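You operate a simulated robot arm through the tools that you are given. There is no shell and no other tool. Be economical: measure what you need, move in short steps, check, and stop when the job is done.

The job below is to be done with a simulated robot arm. You get a single attempt, and the scene is never put back.

## Task
Open the black door, fetch the white piston from the shelf in the grey cabinet and set it on top of the yellow drum filter, then shut the door. Fetch the orange card and set it on the top of the pump table. Open the upper black drawer, take the black piston and leave it in the inside of the upper black drawer, then shut the drawer. Fetch the silver sleeve and set it on top of the orange case. Put the silver tin on the top of the repair bench away on the upper shelf of the blue rack. Put the white sensor on the top of the orange bench mat. Any order will do. Set down upright: silver tin.

Only the result counts: the job must be done as asked and must still hold three seconds after the hand-in. Knocking over, shifting, dropping, spilling or breaking anything else fails it.

## Robot
A 7-joint arm with a two-finger parallel gripper on a trunk, on a base that drives. Base frame: it is fixed to the floor where the robot stands at the start and does not move with it; the origin is under the middle of the robot, x ahead of it, y to its left, z up. Lengths are in mm, angles in degrees, forces in N, time in s.
With the tool pointing down near the work surface it reaches from about 100 to 660 mm from the robot's upright axis, wherever it stands. Its first joint turns from -166.0 to 166.0 degrees. Places, roughly: black door [400, 100, 400]; black piston (5x5x3 cm) [100, 2000, 900]; inside of the upper black drawer [600, -200, 700]; orange card (6x10x4 cm) [-900, 800, 900]; orange case (16x15x3 cm) [2300, 2200, 900]; silver sleeve (6x6x4 cm) [100, 2100, 900]; silver tin (7x7x8 cm) [900, 2200, 900]; top of the orange bench mat [2500, 2100, 900]; top of the pump table [-900, -100, 800]; upper black drawer [500, -200, 700]; upper shelf of the blue rack [5000, 300, 1200]; white piston (5x5x3 cm) [600, 200, 500]; white sensor [1250, 2250, 750]; yellow drum filter (6x6x6 cm) [5100, 1300, 600]. Payload 1.57 kg.
The tool frame sits at the grasp point between the pads (the TCP): z along the fingers, y along the line on which they close. The tips reach 30 mm beyond it. Largest opening 80 mm; finger width 17, thickness 12; the body of the gripper, 40 by 82 mm, starts 80 mm behind the TCP.
Orientation is told as [roll, pitch, yaw] about the base's x, y, z axes, in that order, counted from this pose: with the fingers straight down and closing along the base's y, the tool's x points along the base's -x, its y along +y and its z along -z.

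## Interface
- The arm moves only by the tool send_rows. Its argument "increments" is one flat list of numbers, 7 for each row, row after row: the closure in counts, from 0 (fully open) to 255 (shut), then the shift along the tool's x, y, z in mm, then the turn, a rotation vector about the tool's x, y, z in degrees. In form: [claw, x, y, z, ax, ay, az, claw, x, y, z, ax, ay, az, ...]. A call has 1 to 10 rows; each row is the pose to reach, as a shift and turn from the pose commanded when the call began, along the tool's axes at that moment. A row lasts 0.2 s, in which the tool goes at most 50 mm and 8.6 degrees; a call with a longer step from one row to the next is refused whole, and so is a gripper value outside its range. Where a pose cannot be reached the arm comes as near as it can. A force on the tool above 40 N (or 10 N above the force at the start of the call, whichever is more), or a blocked arm, ends the call early, and 0.2 s more pass. Each finger travels about 72 mm/s and halts on what it meets, pressing with about 23 N; the grip force reading is that of the motor and also rises with nothing between the fingers. The clock runs only during rows and for 0.2 s after the last one: add rows that repeat a pose to give the fingers time. It gives the time, the measured TCP pose, the force on the tool (base axes), the opening and the grip force at its end, in the units of the frame above (readings bear some noise), with the torque about the TCP (base axes, N m) and any sound that the robot's microphone picked up.
- Cameras (640 x 400 px; columns grow to the right, rows downward): "scene" is now at [-74.1, 86.8, 1351.3]; the picture's right is [-0.96, -0.29, 0.00], its down [-0.27, 0.89, -0.36] and it looks along [0.11, -0.35, -0.93] (base axes); focal length 214 px, centre (320, 200). "wrist" rides on the gripper at [72, -7, -122] in the tool frame; the picture's right is [0.09, 1.00, 0.00], its down [-0.84, 0.08, -0.54] and it looks along [-0.54, 0.05, 0.84] (tool axes); focal length 238 px, centre (320, 200).
- capture(camera): a new picture of that camera. It takes no simulated time.
- slide_trunk(by): slides the trunk up (or, below 0, down) by that many mm; the arm and the scene camera ride with it, the base frame stays. It gives what a move gives, with no picture.
- base_move(legs): drives the robot by 1 to 6 legs, each [ahead, left, turn to the left] in mm, mm and degrees, along the robot's own axes; the way and the turn of a leg run together, so that a leg with both is an arc; at most 1500 mm and 180 degrees a leg. The arm and the cameras ride along, it lands a little off, and it stops where it bumps. It gives what a move gives.
- aim_head(pan, tilt): turns the head with the scene camera to pan (to the left, within 86 degrees either way) and tilt (down, from -29 to 69), counted from straight ahead of the robot. It gives what a move gives.
- probe_pixels(camera, pixels): there is no depth. For up to 12 entries [column, row, z] of the newest picture of that camera ("zoom" is the newest enlarged one), the place [x, y] in the base frame at which the ray of that pixel passes the height z, good to about 3 mm. It takes no simulated time.
- enlarge(camera, box): a new picture of the part [left, top, right, bottom] of that camera's present view, enlarged. It takes no simulated time.
- sign_off(): hands the job in; it is judged then, once.

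Work in short steps. Measure before you move; look again where a grasp or a placing could have gone wrong, and mend it. You have 322 turns and 186 pictures in all, those below and enlarged ones among them. Open the gripper and draw the arm clear of the work before you hand the job in, unless the task says otherwise; then end with one line.

The tools are called as name(argument=value, ...) on one line, values as JSON. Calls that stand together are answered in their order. send_rows: Moves the arm, as the interface text tells. Its arguments: {"type":"object","properties":{"increments":{"type":"array","items":{"type":"number"}}},"required":["increments"]} The other tools are called the same way: slide_trunk (by) slides the trunk up or down; base_move (legs) drives the base; aim_head (pan, tilt) turns the head that bears the scene camera; capture (camera) takes a picture; probe_pixels (camera, pixels) gives the place at which the rays of pixels pass given heights; enlarge (camera, box) takes an enlarged picture of a part of a camera's view; sign_off () hands the job in.

At the start:

```text
time: 0.0
ee_pos: [401.6, -94.6, 978.1]
tcp_rot: [0.0, 0.0, 0.0]
wrist_force: [0.1, -0.9, 0.2]
torque: [0.02, -0.01, 0.0]
width: 79.9
grip_force: 0.0
trunk travel left (down, up): [-50.0, 65.0]
robot x, y, heading: [-3.3, 2.2, -0.2]
head pan, tilt: [-72.9, 68.8]
```

scene: 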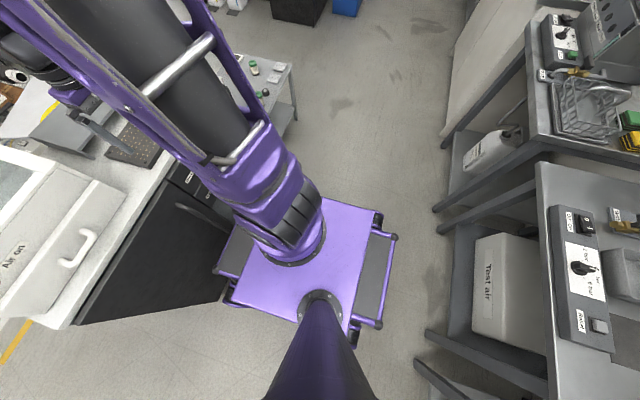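
wrist: 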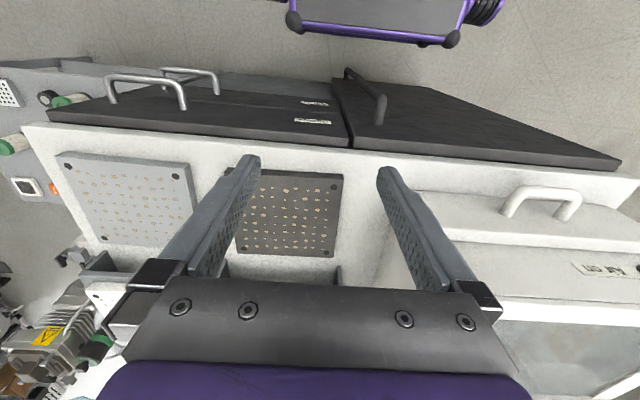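

I start by looking straight ahead with the head to see the cabinet with the black door and the drawers.

aim_head(pan=0, tilt=45)

capture(camera="scene")

```text
time: 1.4
ee_pos: [400.9, -94.2, 979.3]
tcp_rot: [0.0, 0.0, 0.0]
wrist_force: [-0.5, -0.6, -0.4]
torque: [0.04, -0.02, 0.01]
width: 80.2
grip_force: 0.1
trunk travel left (down, up): [-50.0, 65.0]
robot x, y, heading: [-0.8, 1.6, -0.2]
head pan, tilt: [0.0, 45.0]
```

```text
183 pictures are left
```

scene: 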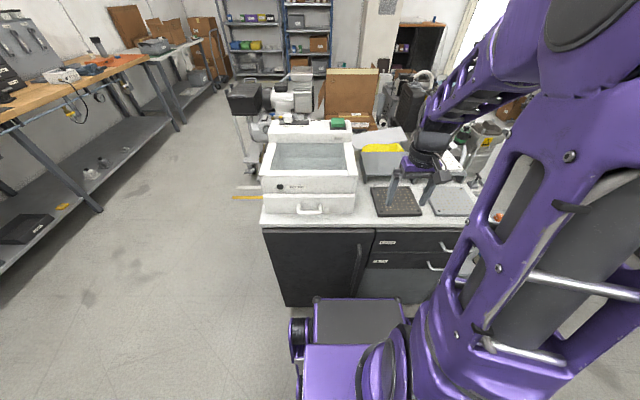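

The cabinet is right ahead: door with handle at pixel (357,262), drawers right of it. I enlarge it to measure, and look around with the head.

enlarge(camera="scene", box=[250, 190, 490, 340])

probe_pixels(camera="scene", pixels=[[262, 228, 760], [375, 229, 760], [357, 262, 600], [440, 246, 700], [430, 266, 620], [285, 305, 0]])

aim_head(pan=60, tilt=30)

capture(camera="scene")

```text
2.67 times, centred on (370, 265) of scene
```

zoom: 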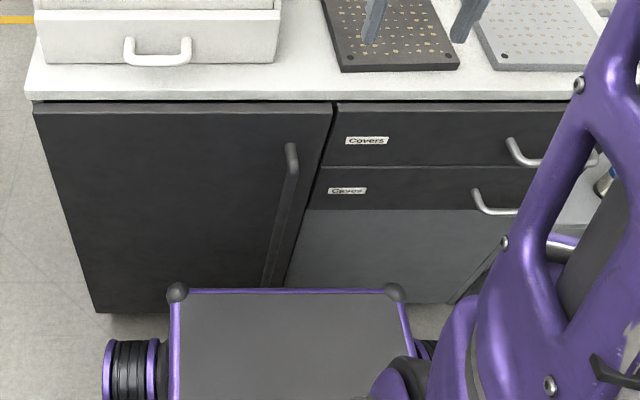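

```text
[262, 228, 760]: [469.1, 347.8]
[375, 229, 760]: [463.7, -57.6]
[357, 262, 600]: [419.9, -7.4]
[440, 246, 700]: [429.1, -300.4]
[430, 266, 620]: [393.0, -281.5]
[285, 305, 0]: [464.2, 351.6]
```

```text
time: 2.8
ee_pos: [402.9, -93.8, 978.8]
tcp_rot: [0.0, 0.0, 0.1]
wrist_force: [-0.2, 0.0, -0.3]
torque: [0.01, 0.0, 0.0]
width: 79.7
grip_force: 0.0
trunk travel left (down, up): [-50.0, 65.0]
robot x, y, heading: [0.2, -0.4, 0.1]
head pan, tilt: [60.0, 30.0]
```

```text
181 pictures are left
```

scene: 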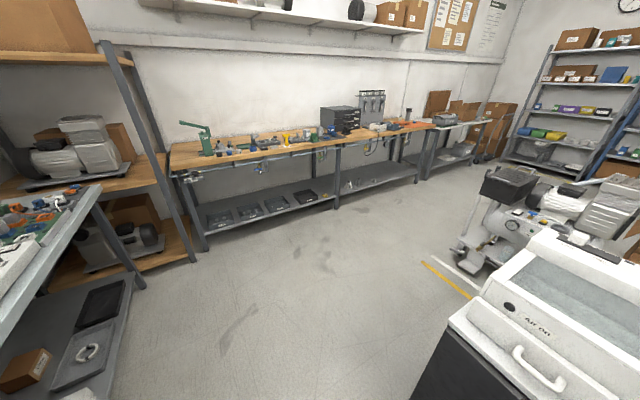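

The door's handle bar is at about (420,-7), hinge left at y≈350, front plane x≈465. I measure the base's extent, then back off so the door has room.

base_move(legs=[[-300, 0, 0]])

aim_head(pan=0, tilt=45)

capture(camera="scene")

```text
time: 4.8
ee_pos: [103.6, -95.2, 978.0]
tcp_rot: [0.0, 0.0, -0.2]
wrist_force: [0.2, 0.2, -0.4]
torque: [0.02, -0.02, -0.04]
width: 80.0
grip_force: 0.0
trunk travel left (down, up): [-50.0, 65.0]
robot x, y, heading: [-296.4, -0.1, -0.1]
head pan, tilt: [60.0, 30.0]
```

```text
time: 6.1
ee_pos: [104.0, -94.2, 978.4]
tcp_rot: [-0.1, -0.1, -0.1]
wrist_force: [0.4, 0.7, -0.7]
torque: [0.04, -0.01, 0.02]
width: 80.1
grip_force: 0.1
trunk travel left (down, up): [-50.0, 65.0]
robot x, y, heading: [-294.1, 3.5, -0.1]
head pan, tilt: [0.0, 45.0]
```

```text
180 pictures are left
```

scene: 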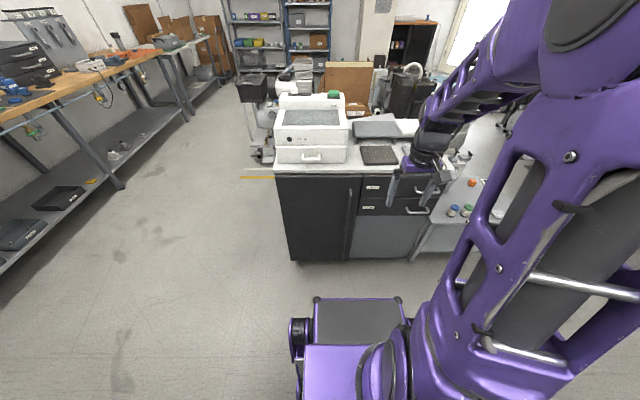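

I probe the base front corners and the door features from here.

enlarge(camera="scene", box=[260, 140, 460, 265])

probe_pixels(camera="scene", pixels=[[315, 299, 250], [400, 299, 250], [315, 299, 350], [400, 299, 350], [290, 262, 0], [275, 175, 750], [410, 258, 0]])

```text
3.20 times, centred on (360, 202) of scene
```

zoom: 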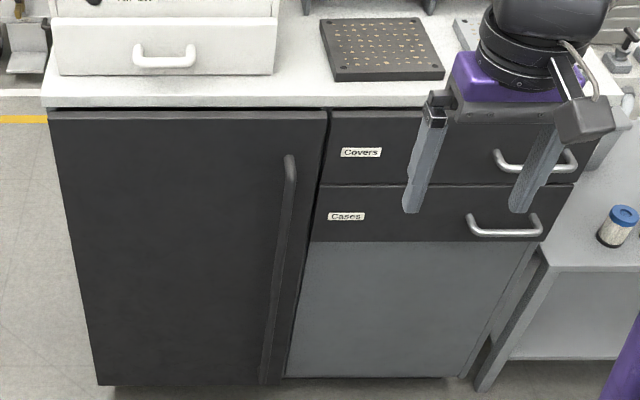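

```text
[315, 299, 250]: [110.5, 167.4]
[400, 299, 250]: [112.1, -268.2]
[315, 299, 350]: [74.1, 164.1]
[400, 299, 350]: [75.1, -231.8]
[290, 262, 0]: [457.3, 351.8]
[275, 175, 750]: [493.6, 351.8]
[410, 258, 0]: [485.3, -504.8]
```

The base front is ~390 mm ahead of the axis and its width is ~430 mm. In free space I now pitch the gripper to point ahead (+x), moving down a bit.

send_rows(increments=[0, -10, 0, 10, 0, -8.5, 0, 0, -20, 0, 20, 0, -17, 0, 0, -30, 0, 30, 0, -25.5, 0, 0, -40, 0, 40, 0, -34, 0, 0, -50, 0, 50, 0, -42.5, 0, 0, -60, 0, 60, 0, -51, 0, 0, -70, 0, 70, 0, -59.5, 0, 0, -80, 0, 80, 0, -68, 0, 0, -90, 0, 90, 0, -76.5, 0, 0, -100, 0, 100, 0, -85, 0])

capture(camera="scene")

```text
time: 8.3
ee_pos: [205.8, -97.8, 879.8]
tcp_rot: [0.4, -85.1, -0.5]
wrist_force: [0.0, 0.0, 0.5]
torque: [0.02, 0.02, 0.01]
width: 79.9
grip_force: 0.0
out of reach, approached as far as the arm can: row 5
trunk travel left (down, up): [-50.0, 65.0]
robot x, y, heading: [-299.4, -0.1, -0.1]
head pan, tilt: [0.0, 45.0]
```

```text
178 pictures are left
```

scene: 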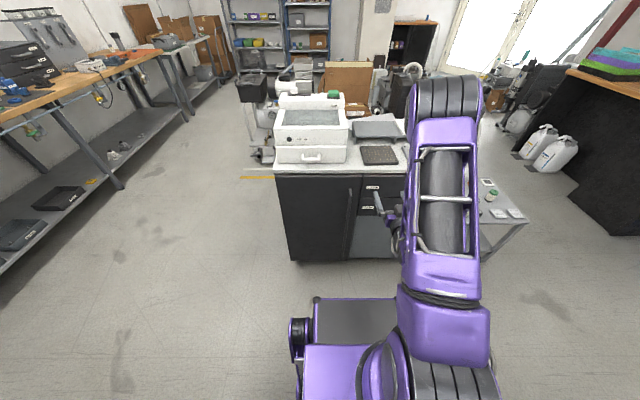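

The tool now points ahead. I shift the base right and ahead so the door can swing clear of it.

base_move(legs=[[0, -240, 0], [130, 0, 0]])

send_rows(increments=[0, 40, 40, 0, 0, -2.5, 0, 0, 80, 80, 0, 0, -5, 0, 0, 120, 120, 0, 0, -5, 0, 0, 160, 160, 0, 0, -5, 0, 0, 200, 200, 0, 0, -5, 0, 0, 230, 240, 0, 0, -5, 0, 0, 260, 270, 0, 0, -5, 0])

capture(camera="scene")

capture(camera="wrist")

```text
time: 12.1
ee_pos: [334.7, -339.5, 878.6]
tcp_rot: [1.1, -85.0, -1.1]
wrist_force: [0.8, -0.3, -0.5]
torque: [-0.02, 0.0, 0.04]
width: 80.0
grip_force: 0.1
trunk travel left (down, up): [-50.0, 65.0]
robot x, y, heading: [-164.5, -244.5, -0.7]
head pan, tilt: [0.0, 45.0]
```

```text
refused: row 1 steps farther than a row can; nothing moved
```

```text
177 pictures are left
```

scene: 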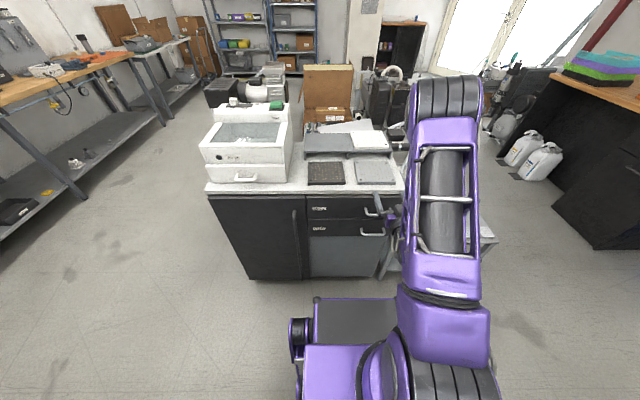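

```text
176 pictures are left
```

wrist: 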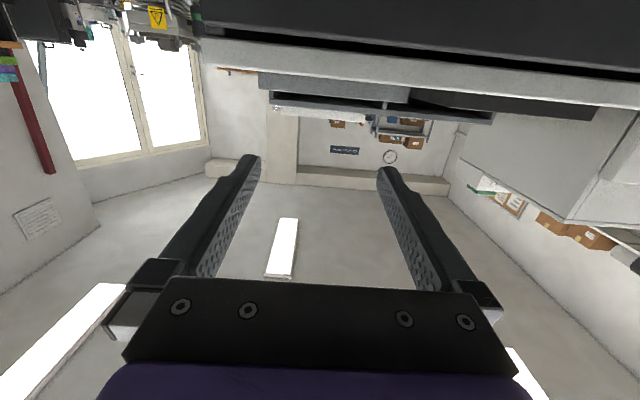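

The step was too long. I measure the door handle more precisely (pixel ~(296,212–275)) and the drawer handles (370,212), (372,234).

enlarge(camera="scene", box=[200, 180, 408, 310])

```text
3.08 times, centred on (304, 245) of scene
```

zoom: 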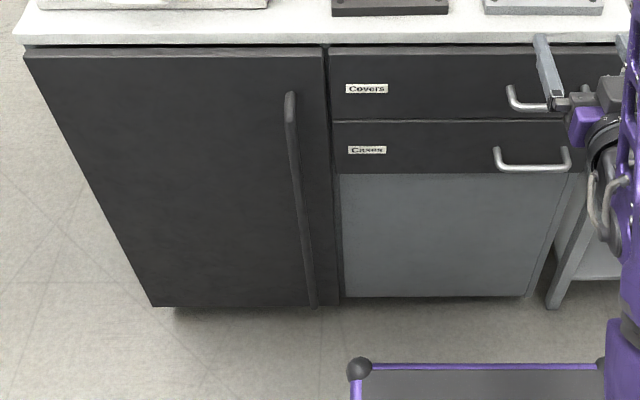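

I probe handle and edges at several heights to fix the front plane and heights.

probe_pixels(camera="zoom", pixels=[[150, 305, 0], [150, 305, 60], [340, 297, 60], [326, 48, 700], [326, 48, 740], [290, 95, 640], [290, 95, 680], [314, 302, 60], [300, 200, 400], [510, 105, 680], [496, 165, 600], [335, 120, 650]])

```text
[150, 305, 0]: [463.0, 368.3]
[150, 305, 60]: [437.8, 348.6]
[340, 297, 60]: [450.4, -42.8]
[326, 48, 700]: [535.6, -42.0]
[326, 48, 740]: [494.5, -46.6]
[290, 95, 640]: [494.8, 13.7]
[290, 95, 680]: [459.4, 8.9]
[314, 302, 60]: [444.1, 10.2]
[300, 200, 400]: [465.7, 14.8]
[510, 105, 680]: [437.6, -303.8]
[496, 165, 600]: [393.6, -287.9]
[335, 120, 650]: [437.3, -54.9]
```

The handle bar is at about x≈400, y≈0. I move the gripper to (345, 0, 600), pointing straight ahead.

send_rows(increments=[0, 27.8, 34, 3.4, 0, -0.5, 0, 0, 55.6, 68, 6.8, 0, -1, 0, 0, 83.4, 102, 10.2, 0, -1.5, 0, 0, 111.2, 136, 13.6, 0, -2, 0, 0, 139, 170, 17, 0, -2.5, 0, 0, 166.8, 204, 20.4, 0, -3, 0, 0, 194.6, 238, 23.8, 0, -3.5, 0, 0, 222.4, 272, 27.2, 0, -4, 0, 0, 250.2, 306, 30.6, 0, -4.5, 0, 0, 278, 340, 34, 0, -5, 0])

capture(camera="scene")

capture(camera="wrist")

```text
time: 13.6
ee_pos: [352.5, -312.6, 736.4]
tcp_rot: [58.0, -86.4, -52.7]
wrist_force: [-17.2, 0.5, 7.3]
torque: [-0.37, -0.1, -0.8]
width: 77.9
grip_force: 0.0
out of reach, approached as far as the arm can: row 1, 2, 3, 4, 5, 6, 7
trunk travel left (down, up): [-50.0, 65.0]
robot x, y, heading: [-164.9, -239.8, -0.5]
head pan, tilt: [0.0, 45.0]
stopped in row 7: the force on the tool passed its limit at 104 N (the readings are from after the stop); the commanded pose is now the measured one
```

```text
174 pictures are left
```

scene: 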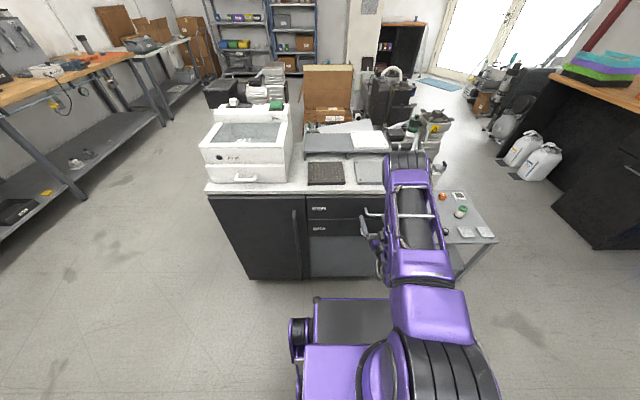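

```text
173 pictures are left
```

wrist: 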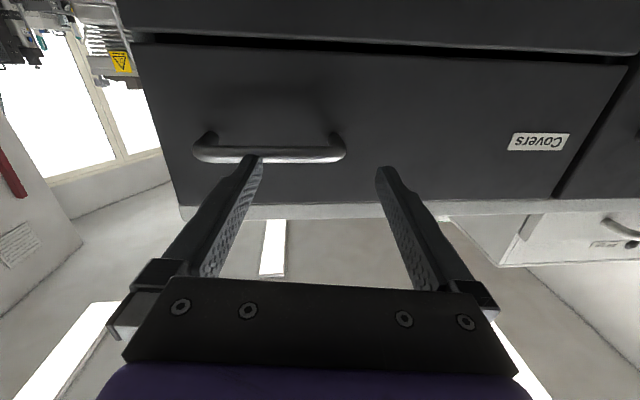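

The tool's left finger struck the upper drawer's handle and the arm lagged with that orientation. I back straight off, then turn the tool along the arm's bearing to reach the door handle naturally.

send_rows(increments=[0, 0, 0, -40, 0, 0, 0, 0, 0, 0, -80, 0, -1, -1.5, 0, 0, 0, -100, 0, -2, -3, 0, 0, 0, -100, 0, -2, -3])

capture(camera="wrist")

```text
time: 14.6
ee_pos: [320.4, -333.5, 747.3]
tcp_rot: [50.5, -89.6, -45.0]
wrist_force: [0.3, 0.0, 0.0]
torque: [-0.01, -0.01, -0.02]
width: 80.1
grip_force: 0.2
out of reach, approached as far as the arm can: row 2, 3, 4
trunk travel left (down, up): [-50.0, 65.0]
robot x, y, heading: [-168.6, -241.3, -0.3]
head pan, tilt: [0.0, 45.0]
```

```text
172 pictures are left
```

wrist: 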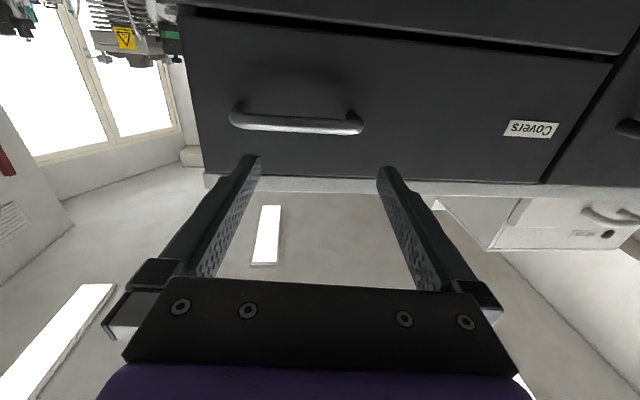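

Pulling back was limited (wrist folding at low height), so I'll slope the tool ~25° downward and turn it toward the handle's bearing, moving to about (310,-40,690).

send_rows(increments=[0, 7, 36.5, 2.3, -2, 4, 0, 0, 14, 73, 4.6, -4, 8, 0, 0, 21, 109.5, 6.9, -6, 12, 0, 0, 28, 146, 9.2, -8, 16, 0, 0, 35, 182.5, 11.5, -10, 20, 0, 0, 42, 219, 13.8, -12, 24, 0, 0, 49, 255.5, 16, -14, 25, 0, 0, 57, 292, 18, -16, 25, 0])

capture(camera="scene")

capture(camera="wrist")

```text
time: 16.4
ee_pos: [341.1, -111.3, 695.1]
tcp_rot: [13.1, -64.5, 11.9]
wrist_force: [0.2, -0.1, -0.5]
torque: [-0.04, 0.02, -0.03]
width: 79.8
grip_force: 0.1
out of reach, approached as far as the arm can: row 1, 2, 3, 4, 5, 6, 7, 8
trunk travel left (down, up): [-50.0, 65.0]
robot x, y, heading: [-167.3, -242.1, -0.6]
head pan, tilt: [0.0, 45.0]
```

```text
171 pictures are left
```

scene: 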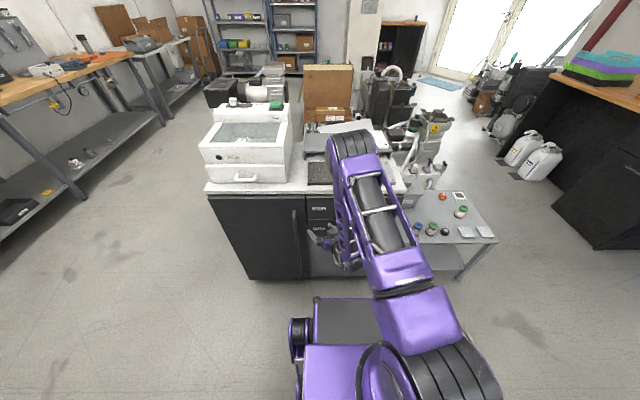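

```text
170 pictures are left
```

wrist: 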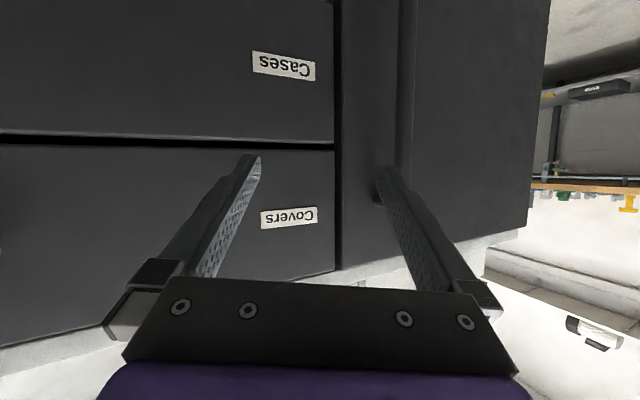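

The tool is near the door handle (wrist px (405,100)). I move left toward y≈-25 with a bit more turn.

send_rows(increments=[0, 0, 20, -5, -2, 2, 0, 0, 0, 40, -10, -3, 4, 0, 0, 0, 60, -20, -4, 6, 0, 0, 0, 75, -30, -4, 8, 0, 0, 0, 75, -30, -4, 8, 0])

capture(camera="wrist")

```text
time: 17.6
ee_pos: [291.2, -65.1, 720.5]
tcp_rot: [14.4, -56.6, 15.7]
wrist_force: [-0.2, 0.0, -0.2]
torque: [0.0, 0.01, 0.04]
width: 79.9
grip_force: 0.0
out of reach, approached as far as the arm can: row 3, 4, 5
trunk travel left (down, up): [-50.0, 65.0]
robot x, y, heading: [-166.8, -240.2, -0.2]
head pan, tilt: [0.0, 45.0]
```

```text
169 pictures are left
```

wrist: 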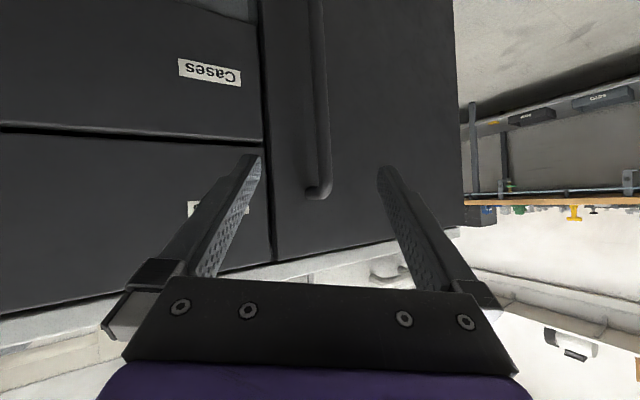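

The handle bar is centred between the fingers (px (320,190) at its top end). I advance along the tool axis.

send_rows(increments=[0, 0, 0, 30, 0, 0, 0, 0, 0, 0, 60, 0, 0, 0, 0, 0, 0, 90, 0, 0, 0, 0, 0, 0, 110, 0, 0, 0])

capture(camera="wrist")

```text
time: 18.6
ee_pos: [376.4, -28.5, 661.5]
tcp_rot: [14.8, -56.6, 15.6]
wrist_force: [0.7, -0.2, 0.0]
torque: [-0.01, 0.03, -0.03]
width: 80.2
grip_force: 0.1
out of reach, approached as far as the arm can: row 1, 2, 3, 4
trunk travel left (down, up): [-50.0, 65.0]
robot x, y, heading: [-165.8, -242.7, -0.5]
head pan, tilt: [0.0, 45.0]
```

```text
168 pictures are left
```

wrist: 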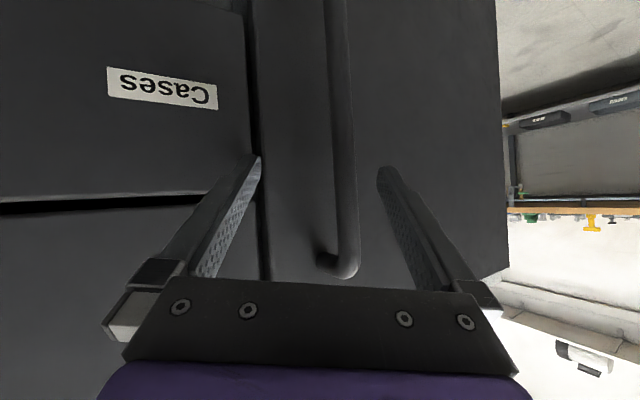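

Bar is ~10 mm left of centre and about 35 mm ahead. I advance, shift left, and close.

send_rows(increments=[0, 0, 6, 15, 0, 0, 0, 0, 0, 10, 32, 0, 0, 0, 100, 0, 10, 35, 0, 0, 0, 200, 0, 10, 35, 0, 0, 0, 230, 0, 10, 35, 0, 0, 0, 230, 0, 10, 35, 0, 0, 0])

capture(camera="wrist")

```text
time: 18.9
ee_pos: [378.4, -29.8, 659.0]
tcp_rot: [14.3, -56.5, 15.7]
wrist_force: [-16.1, -3.3, 14.6]
torque: [-0.42, -0.45, -0.67]
width: 74.8
grip_force: 0.1
out of reach, approached as far as the arm can: row 1
trunk travel left (down, up): [-50.0, 65.0]
robot x, y, heading: [-168.3, -239.6, -0.6]
head pan, tilt: [0.0, 45.0]
stopped in row 1: the force on the tool passed its limit at 58 N (the readings are from after the stop); the commanded pose is now the measured one
```

```text
167 pictures are left
```

wrist: 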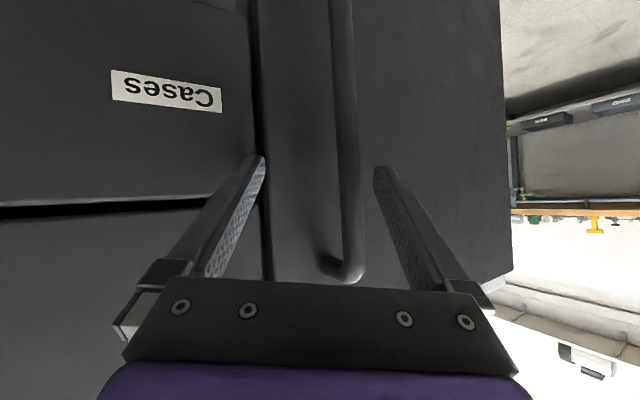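

The right finger touches the door face; the bar already lies between the fingers. I shift left 12 mm (which also backs off) and close.

send_rows(increments=[0, 0, 6, -2, 0, 0, 0, 0, 0, 13, -1, 0, 0, 0, 150, 0, 13, 0, 0, 0, 0, 255, 0, 13, 0, 0, 0, 0, 255, 0, 13, 0, 0, 0, 0, 255, 0, 13, 0, 0, 0, 0])

capture(camera="wrist")

```text
time: 20.2
ee_pos: [372.9, -11.1, 662.3]
tcp_rot: [15.7, -56.5, 16.3]
wrist_force: [-6.9, 2.1, 5.9]
torque: [-0.42, -0.35, 0.26]
width: 19.0
grip_force: 22.5
out of reach, approached as far as the arm can: row 2, 3, 4, 5, 6
trunk travel left (down, up): [-50.0, 65.0]
robot x, y, heading: [-167.8, -240.0, -0.2]
head pan, tilt: [0.0, 45.0]
stopped in row 6: the force on the tool passed its limit at 44 N (the readings are from after the stop); the commanded pose is now the measured one
```

```text
166 pictures are left
```

wrist: 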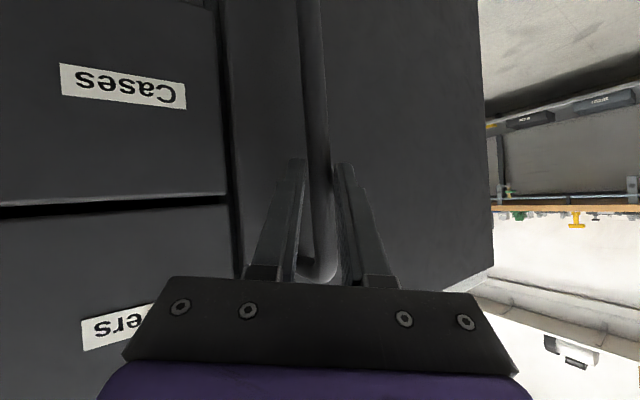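

Gripped (19 mm). I pull the door along its arc by driving the base back, step by step.

base_move(legs=[[-60, 13, 0]])

capture(camera="wrist")

```text
time: 21.2
ee_pos: [313.0, 1.2, 661.1]
tcp_rot: [15.7, -56.5, 16.0]
wrist_force: [0.9, 3.0, 4.8]
torque: [-0.32, -0.78, 0.18]
width: 19.0
grip_force: 33.4
trunk travel left (down, up): [-50.0, 65.0]
robot x, y, heading: [-227.0, -227.1, -0.3]
head pan, tilt: [0.0, 45.0]
```

```text
165 pictures are left
```

wrist: 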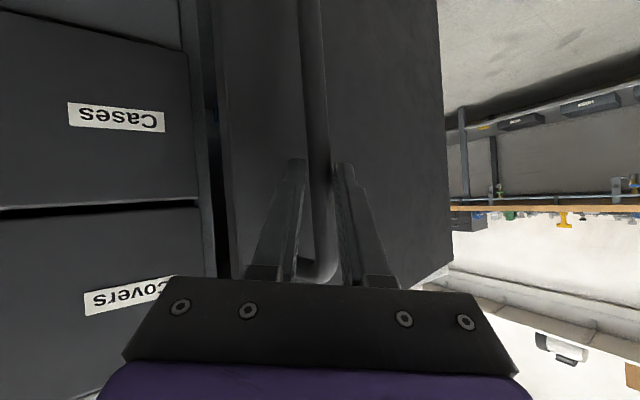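

Door is opening. One more 10° by base, then I'll release and sweep it from inside with the tool pointing down.

base_move(legs=[[-57, 23, 0]])

send_rows(increments=[150, 0, 0, 0, 0, 0, 0, 0, 0, 0, 0, 0, 0, 0, 0, 0, 0, 0, 0, 0, 0, 0, 0, 0, 0, 0, 0, 0])

capture(camera="wrist")

```text
time: 22.2
ee_pos: [256.6, 22.8, 659.7]
tcp_rot: [15.7, -56.4, 16.1]
wrist_force: [-2.2, -2.5, 1.7]
torque: [-0.47, -0.57, 0.11]
width: 18.6
grip_force: 33.0
trunk travel left (down, up): [-50.0, 65.0]
robot x, y, heading: [-283.4, -200.5, -0.5]
head pan, tilt: [0.0, 45.0]
```

```text
time: 23.2
ee_pos: [257.6, 23.0, 659.5]
tcp_rot: [15.7, -56.5, 16.1]
wrist_force: [0.0, -0.3, 0.3]
torque: [-0.01, -0.01, 0.02]
width: 80.1
grip_force: 0.1
trunk travel left (down, up): [-50.0, 65.0]
robot x, y, heading: [-283.9, -201.8, -0.1]
head pan, tilt: [0.0, 45.0]
```

```text
164 pictures are left
```

wrist: 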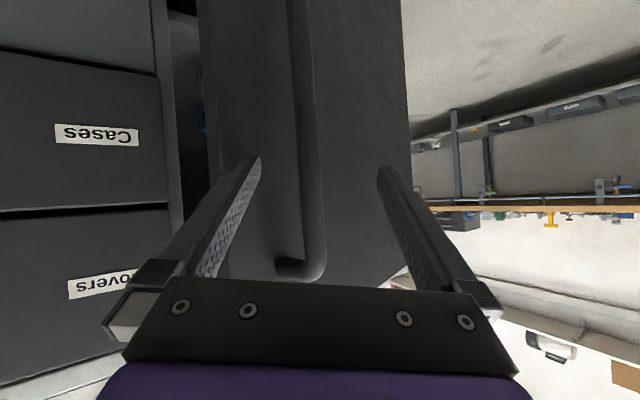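

Fingers are open around the bar; I slide straight up off its top end.

send_rows(increments=[0, -35, 0, -23, 0, 0, 0, 0, -70, 0, -46, 0, 0, 0, 0, -105, 0, -70, 0, 0, 0, 0, -140, 0, -92, 0, 0, 0, 0, -175, 0, -115, 0, 0, 0])

capture(camera="scene")

```text
time: 24.4
ee_pos: [269.7, -6.8, 864.0]
tcp_rot: [15.9, -56.5, 16.1]
wrist_force: [0.9, 0.5, 0.4]
torque: [0.04, -0.02, 0.02]
width: 80.0
grip_force: 0.0
trunk travel left (down, up): [-50.0, 65.0]
robot x, y, heading: [-286.9, -205.1, -0.2]
head pan, tilt: [0.0, 45.0]
```

```text
163 pictures are left
```

scene: 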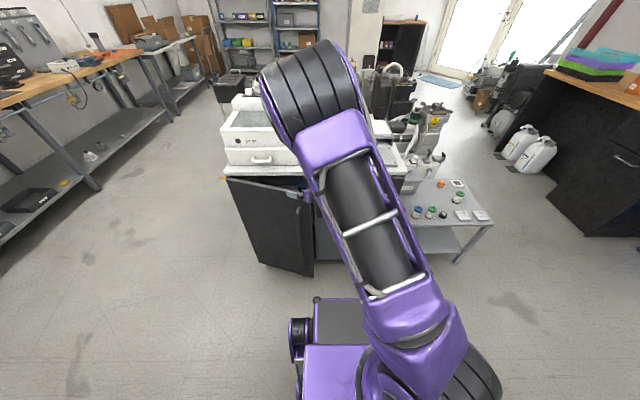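

Clear of the handle. I turn the tool to point down and reposition the base to (-150,-260).

send_rows(increments=[0, -4, 0, -3, 0.65, 7.2, -1.2, 0, -8, 1, -5, 1.3, 14.4, -2.4, 0, -12, 2, -8, 1.95, 21.6, -3.5, 0, -16, 3, -11, 2.6, 28.9, -4.7, 0, -20, 4, -14, 3.25, 36.1, -5.9, 0, -25, 5, -16, 3.9, 43.4, -7, 0, -29, 5, -18, 4.55, 50.6, -8.2, 0, -33, 6, -21, 5.2, 57.9, -9.4, 255, -33, 6, -21, 5.2, 57.9, -9.4, 255, -33, 6, -21, 5.2, 57.9, -9.4])

base_move(legs=[[0, -60, 0], [135, 0, 0]])

capture(camera="scene")

capture(camera="wrist")

```text
time: 26.6
ee_pos: [269.1, -6.7, 907.9]
tcp_rot: [-0.1, 0.2, 34.9]
wrist_force: [0.3, 0.1, -1.2]
torque: [0.01, 0.0, 0.0]
width: 0.4
grip_force: 2.5
trunk travel left (down, up): [-50.0, 65.0]
robot x, y, heading: [-283.0, -206.7, -0.5]
head pan, tilt: [0.0, 45.0]
```

```text
time: 28.7
ee_pos: [403.3, -63.3, 907.3]
tcp_rot: [-0.1, 0.2, 34.9]
wrist_force: [-0.3, 0.6, 0.2]
torque: [0.01, -0.01, 0.01]
width: 0.1
grip_force: 20.9
trunk travel left (down, up): [-50.0, 65.0]
robot x, y, heading: [-149.1, -265.6, -0.0]
head pan, tilt: [0.0, 45.0]
```

```text
162 pictures are left
```

scene: 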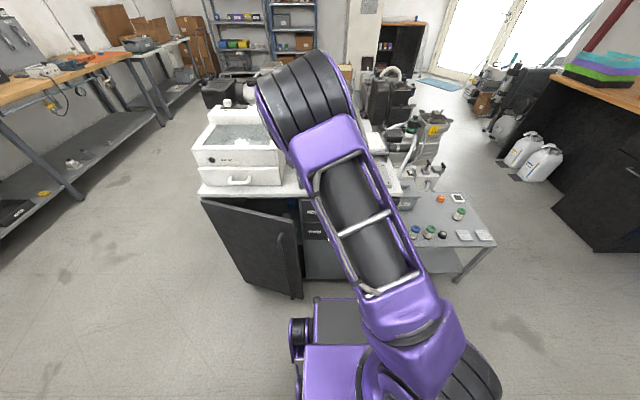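

```text
161 pictures are left
```

wrist: 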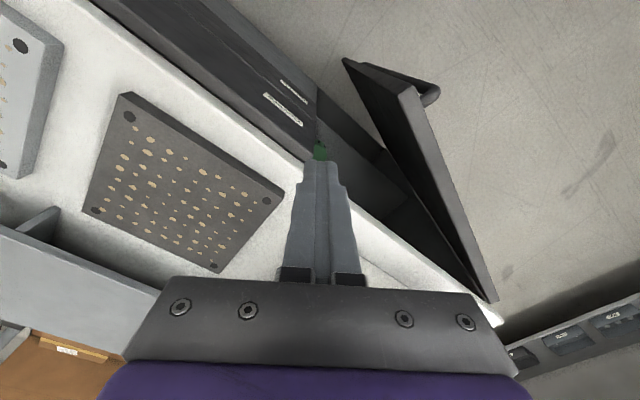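

I measure the door's free edge (345,62),(407,90), inner edge line to (495,300), and counter edge (300,160) at z≈775.

probe_pixels(camera="wrist", pixels=[[345, 60, 775], [407, 90, 775], [495, 300, 775], [430, 95, 720], [305, 155, 800], [160, 52, 800], [319, 150, 500]])

```text
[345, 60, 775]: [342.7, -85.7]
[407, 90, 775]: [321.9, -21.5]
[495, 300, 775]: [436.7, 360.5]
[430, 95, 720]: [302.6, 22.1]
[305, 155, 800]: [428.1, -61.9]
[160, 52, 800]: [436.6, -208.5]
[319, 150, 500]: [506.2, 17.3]
```

The free inner edge is at (322,-21), counter edge at x≈430. I lower the closed fingers into the gap at (375,-50), z≈735.

send_rows(increments=[255, 15.5, 26.7, 20, 0, 0, 0, 255, 15.5, 26.7, 60, 0, 0, 0, 255, 15.5, 26.7, 100, 0, 0, 0, 255, 15.5, 26.7, 140, 0, 0, 0, 255, 15.5, 26.7, 172, 0, 0, 0, 255, 15.5, 26.7, 172, 0, 0, 0])

capture(camera="wrist")

```text
time: 30.1
ee_pos: [376.5, -52.6, 736.1]
tcp_rot: [-0.1, 0.1, 34.9]
wrist_force: [-0.5, 0.0, 0.4]
torque: [0.02, 0.01, -0.02]
width: 0.1
grip_force: 21.0
trunk travel left (down, up): [-50.0, 65.0]
robot x, y, heading: [-151.7, -265.1, -0.1]
head pan, tilt: [0.0, 45.0]
```

```text
160 pictures are left
```

wrist: 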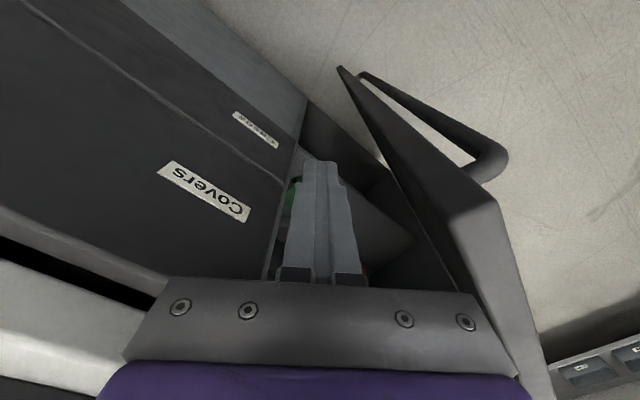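

Fingers are behind the door. I sweep it open along its arc.

send_rows(increments=[255, -7.5, 38.7, 0, 0, 0, 0, 255, -15.9, 76.8, 0, 0, 0, 0, 255, -6.6, 105.3, 0, 0, 0, 0, 255, 3.6, 134.4, 0, 0, 0, 0, 255, 13, 162.9, 0, 0, 0, 0, 255, 23.5, 189.8, 0, 0, 0, 0, 255, 32.5, 216.9, 0, 0, 0, 0, 255, 38.3, 245.3, 0, 0, 0, 0, 255, 42.6, 274, 0, 0, 0, 0, 255, 43.4, 302.6, 0, 0, 0, 0])

capture(camera="scene")

```text
time: 32.3
ee_pos: [164.6, 172.7, 733.4]
tcp_rot: [-0.2, 0.1, 35.0]
wrist_force: [0.1, -0.3, 0.2]
torque: [0.02, 0.01, 0.01]
width: 0.0
grip_force: 21.6
trunk travel left (down, up): [-50.0, 65.0]
robot x, y, heading: [-149.1, -264.5, -0.2]
head pan, tilt: [0.0, 45.0]
```

```text
159 pictures are left
```

scene: 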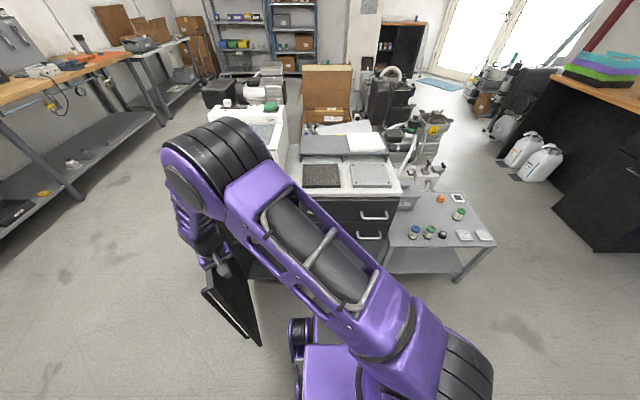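

Door is about 60° open; I continue the sweep.

send_rows(increments=[255, -6.2, 29.8, 0, 0, 0, 0, 255, -12.2, 61, 0, 0, 0, 0, 255, -18.9, 84.5, 0, 0, 0, 0, 255, -25.7, 106.5, 0, 0, 0, 0, 255, -33, 123, 0, 0, 0, 0, 255, -40, 139, 0, 0, 0, 0])

base_move(legs=[[0, 70, 0]])

capture(camera="scene")

capture(camera="wrist")

```text
time: 33.7
ee_pos: [120.0, 309.7, 734.2]
tcp_rot: [-0.1, 0.1, 35.0]
wrist_force: [-0.7, -0.1, 0.3]
torque: [0.03, -0.03, 0.0]
width: 0.0
grip_force: 20.9
trunk travel left (down, up): [-50.0, 65.0]
robot x, y, heading: [-148.8, -264.0, -0.1]
head pan, tilt: [0.0, 45.0]
```

```text
time: 35.1
ee_pos: [120.5, 363.2, 731.5]
tcp_rot: [-0.9, 1.1, 34.8]
wrist_force: [-2.7, -8.4, 3.7]
torque: [0.62, -0.12, 0.04]
width: 0.0
grip_force: 21.2
trunk travel left (down, up): [-50.0, 65.0]
robot x, y, heading: [-148.2, -200.5, -0.3]
head pan, tilt: [0.0, 45.0]
stopped in leg 1: the force on the tool passed its limit at 53 N (the readings are from after the stop); the commanded pose is now the measured one
```

```text
158 pictures are left
```

scene: 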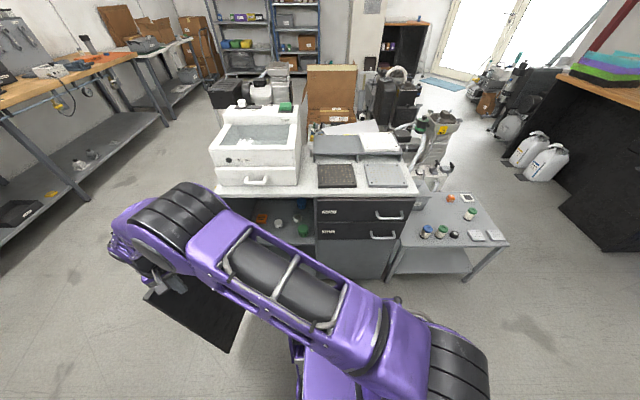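

```text
157 pictures are left
```

wrist: 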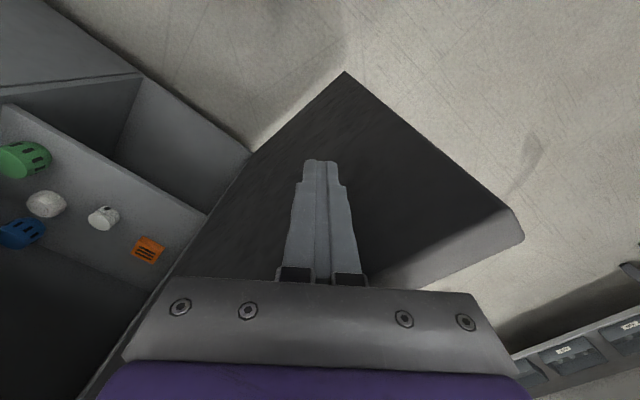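

The door is at its end stop (~95°). I enlarge the shelf to tell the white items apart.

enlarge(camera="wrist", box=[0, 100, 200, 300])

enlarge(camera="scene", box=[220, 190, 330, 280])

```text
2.00 times, centred on (100, 200) of wrist
```

zoom: 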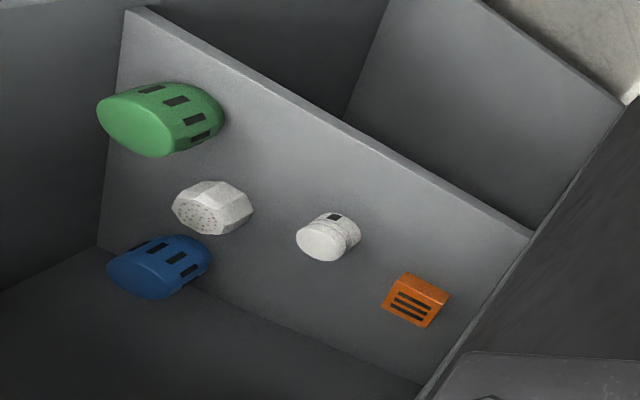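

```text
4.44 times, centred on (275, 235) of scene
```

zoom: 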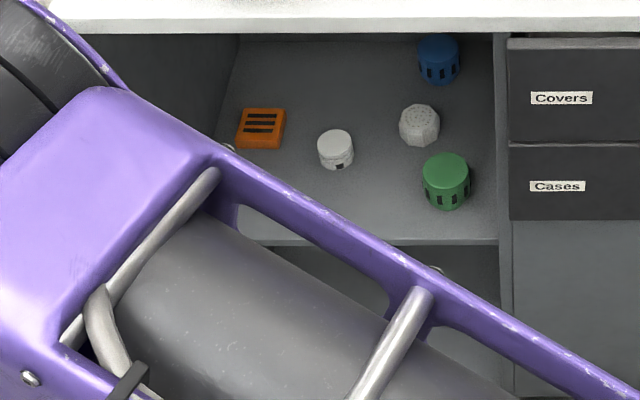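

The smooth cylinder with ring groove is the piston (zoom (335,150)); the octagonal one is something else. I probe positions at candidate heights.

probe_pixels(camera="zoom", pixels=[[335, 168, 430], [335, 168, 470], [335, 168, 500], [420, 145, 470], [446, 208, 470], [260, 148, 470], [365, 243, 470], [365, 243, 440], [230, 235, 470], [500, 245, 470]])

enlarge(camera="wrist", box=[0, 100, 200, 300])

probe_pixels(camera="zoom", pixels=[[342, 260, 430], [342, 260, 470], [342, 260, 500], [528, 235, 470], [528, 235, 440], [130, 10, 470], [130, 10, 440], [420, 326, 470]])

```text
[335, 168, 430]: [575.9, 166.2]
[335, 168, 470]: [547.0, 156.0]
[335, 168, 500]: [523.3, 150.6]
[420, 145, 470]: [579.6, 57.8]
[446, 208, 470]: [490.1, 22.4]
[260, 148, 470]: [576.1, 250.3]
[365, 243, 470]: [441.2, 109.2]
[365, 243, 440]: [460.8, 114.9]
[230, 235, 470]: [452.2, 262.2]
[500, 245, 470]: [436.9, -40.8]
```

```text
2.00 times, centred on (100, 200) of wrist
```

zoom: 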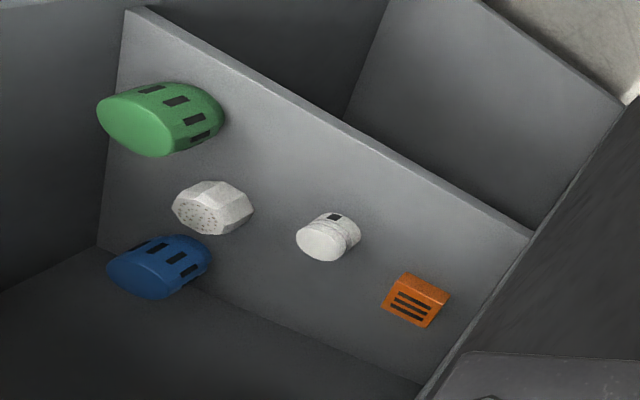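

```text
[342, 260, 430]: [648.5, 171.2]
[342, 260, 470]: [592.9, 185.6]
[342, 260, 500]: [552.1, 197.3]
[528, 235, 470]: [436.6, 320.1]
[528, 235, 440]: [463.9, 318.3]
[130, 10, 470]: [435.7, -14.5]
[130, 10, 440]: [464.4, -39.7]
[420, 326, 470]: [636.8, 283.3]
```

Shelf surface is z≈465, piston near (560,158). I lift clear of the door and bring the arm back to the middle.

send_rows(increments=[255, 0, -5, -40, 0, 0, 0, 255, 0, -5, -80, 0, 0, 0, 255, 20, -40, -110, 0, 0, 0, 255, 43, -79, -130, 0, 0, 0, 255, 66, -118, -130, 0, 0, 0, 255, 89, -157, -130, 0, 0, 0, 0, 112, -196, -130, 0, 0, 0, 0, 135, -235, -130, 0, 0, 0, 0, 158, -274, -130, 0, 0, 0, 0, 181, -310, -130, 0, 0, 0])

base_move(legs=[[0, 240, 0], [60, 0, 0]])

capture(camera="scene")

```text
refused: row 3 steps farther than a row can; nothing moved
```

```text
time: 35.9
ee_pos: [121.9, 362.4, 729.5]
tcp_rot: [-1.5, 1.8, 34.5]
wrist_force: [-2.8, -10.7, 6.4]
torque: [0.78, -0.17, -0.01]
width: 0.1
grip_force: 21.1
trunk travel left (down, up): [-50.0, 65.0]
robot x, y, heading: [-147.9, -195.3, 0.0]
head pan, tilt: [0.0, 45.0]
stopped in leg 1: the force on the tool passed its limit at 50 N (the readings are from after the stop); the commanded pose is now the measured one
```

```text
153 pictures are left
```

scene: 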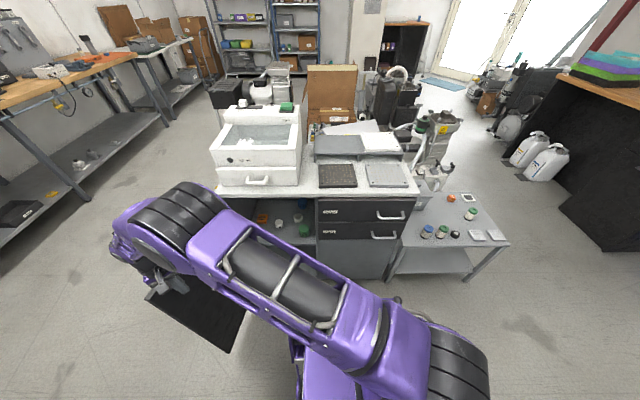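

The step was refused and the base bumped lightly; I resend with shorter steps, arm only.

send_rows(increments=[255, 0, -5, -40, 0, 0, 0, 255, 0, -5, -85, 0, 0, 0, 255, 10, -20, -125, 0, 0, 0, 255, 30, -60, -130, 0, 0, 0, 255, 52, -100, -130, 0, 0, 0, 255, 74, -140, -130, 0, 0, 0, 0, 96, -180, -130, 0, 0, 0, 0, 118, -220, -130, 0, 0, 0, 0, 140, -260, -130, 0, 0, 0, 0, 162, -300, -130, 0, 0, 0])

```text
time: 38.1
ee_pos: [159.5, 26.7, 872.5]
tcp_rot: [-1.5, 1.8, 34.7]
wrist_force: [0.3, 0.5, 0.0]
torque: [-0.02, -0.03, 0.0]
width: 80.2
grip_force: 0.1
trunk travel left (down, up): [-50.0, 65.0]
robot x, y, heading: [-150.1, -200.2, -0.5]
head pan, tilt: [0.0, 45.0]
```

Arm is back to the middle. Now I move the base left and ahead toward (10,60).

base_move(legs=[[0, 250, 0.5], [100, 0, 0]])

capture(camera="scene")

```text
time: 41.9
ee_pos: [258.8, 278.9, 872.9]
tcp_rot: [-1.5, 1.9, 34.9]
wrist_force: [-0.5, -0.4, 0.2]
torque: [0.02, -0.01, -0.01]
width: 80.2
grip_force: 0.1
trunk travel left (down, up): [-50.0, 65.0]
robot x, y, heading: [-46.4, 53.8, -0.1]
head pan, tilt: [0.0, 45.0]
```

```text
152 pictures are left
```

scene: 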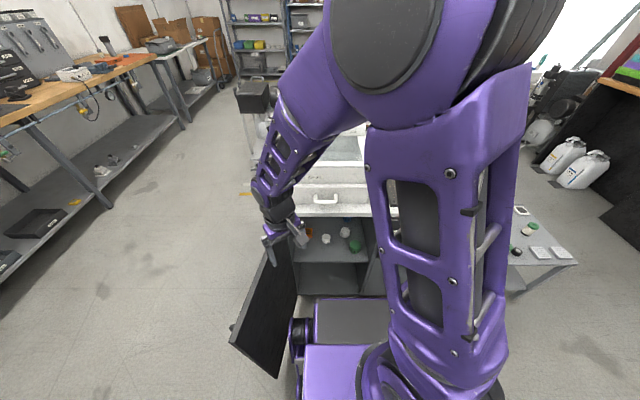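

The view is fine. I bring the gripper in front of the cabinet opening with a 45° slope and yaw 10°.

send_rows(increments=[0, 4, -23, 10, 1.4, -6.3, 3.4, 0, 8, -47, 21, 2.8, -12.6, 6.8, 0, 12, -70, 31, 4.2, -18.9, 10.2, 0, 15, -93, 42, 5.6, -25.3, 13.5, 0, 19, -116, 52, 7, -31.6, 16.9, 0, 23, -140, 63, 8.4, -37.9, 20.3, 0, 27, -163, 73, 9.8, -44.2, 23.7, 0, 27, -163, 73, 9.8, -44.2, 23.7])

capture(camera="wrist")

```text
time: 43.7
ee_pos: [378.7, 140.9, 790.3]
tcp_rot: [-2.9, -44.1, 12.0]
wrist_force: [-0.3, -0.6, 0.3]
torque: [0.0, 0.01, -0.02]
width: 80.0
grip_force: 0.0
out of reach, approached as far as the arm can: row 4, 5, 6, 7, 8
trunk travel left (down, up): [-50.0, 65.0]
robot x, y, heading: [-49.2, 54.0, 0.2]
head pan, tilt: [0.0, 45.0]
```

```text
151 pictures are left
```

wrist: 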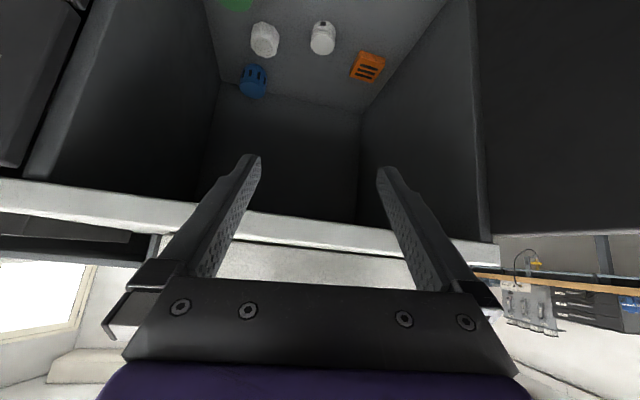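

The piston (322,38) and others are seen beneath. I descend vertically in front of the opening.

send_rows(increments=[0, 22, 0, 23, 0, 0, 0, 0, 45, 0, 47, 0, 0, 0, 0, 67, 0, 70, 0, 0, 0, 0, 90, 0, 94, 0, 0, 0])

capture(camera="wrist")

capture(camera="scene")

```text
time: 44.7
ee_pos: [379.7, 135.9, 660.7]
tcp_rot: [-2.9, -44.0, 12.0]
wrist_force: [0.3, 0.1, 0.2]
torque: [-0.03, 0.04, 0.04]
width: 80.0
grip_force: 0.0
trunk travel left (down, up): [-50.0, 65.0]
robot x, y, heading: [-48.3, 53.1, -0.2]
head pan, tilt: [0.0, 45.0]
```

```text
150 pictures are left
```

wrist: 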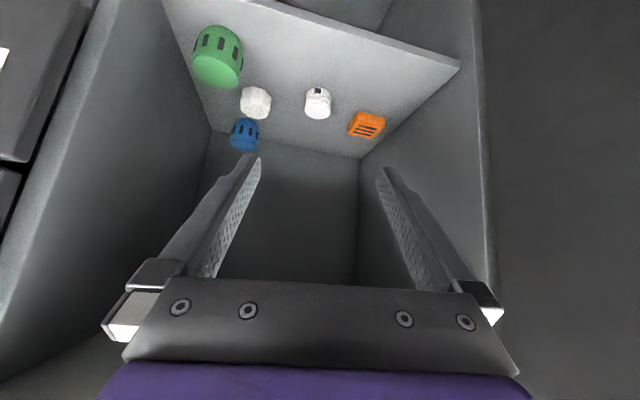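

```text
149 pictures are left
```

scene: 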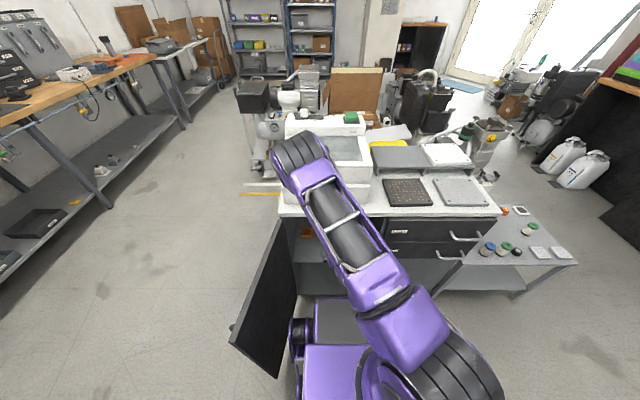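

I measure the piston (318,103) and the shelf edge in this view.

probe_pixels(camera="wrist", pixels=[[350, 32, 470], [350, 32, 455], [458, 63, 470], [318, 103, 470], [318, 103, 485], [318, 88, 470], [318, 118, 495], [257, 102, 480], [366, 124, 480], [216, 55, 500]])

```text
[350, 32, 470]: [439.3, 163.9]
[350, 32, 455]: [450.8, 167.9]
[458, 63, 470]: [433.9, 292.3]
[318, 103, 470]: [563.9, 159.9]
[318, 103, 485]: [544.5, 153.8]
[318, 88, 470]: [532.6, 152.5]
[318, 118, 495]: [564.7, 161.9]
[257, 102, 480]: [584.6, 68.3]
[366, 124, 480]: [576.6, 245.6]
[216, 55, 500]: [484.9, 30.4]
```

The piston is at about (553,157), nearly on the tool's axis line. I advance 165 mm along the axis then check.

send_rows(increments=[0, -1, -1, 41, 0, 0, 0, 0, -3, -2, 83, 0, 0, 0, 0, -5, -3, 125, 0, 0, 0, 0, -6, -3.5, 165, 0, 0, 0, 0, -6, -3.5, 165, 0, 0, 0])

capture(camera="wrist")

```text
time: 45.9
ee_pos: [499.6, 148.5, 543.5]
tcp_rot: [-2.8, -43.9, 12.0]
wrist_force: [-0.5, 0.3, 0.2]
torque: [0.0, -0.02, 0.01]
width: 80.1
grip_force: 0.0
trunk travel left (down, up): [-50.0, 65.0]
robot x, y, heading: [-46.5, 55.2, -0.3]
head pan, tilt: [0.0, 45.0]
```

```text
148 pictures are left
```

wrist: 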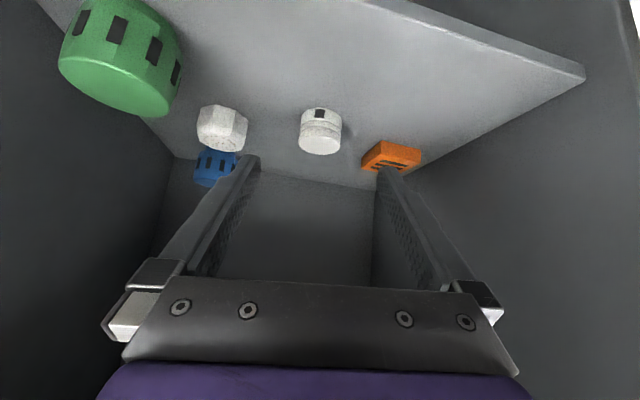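

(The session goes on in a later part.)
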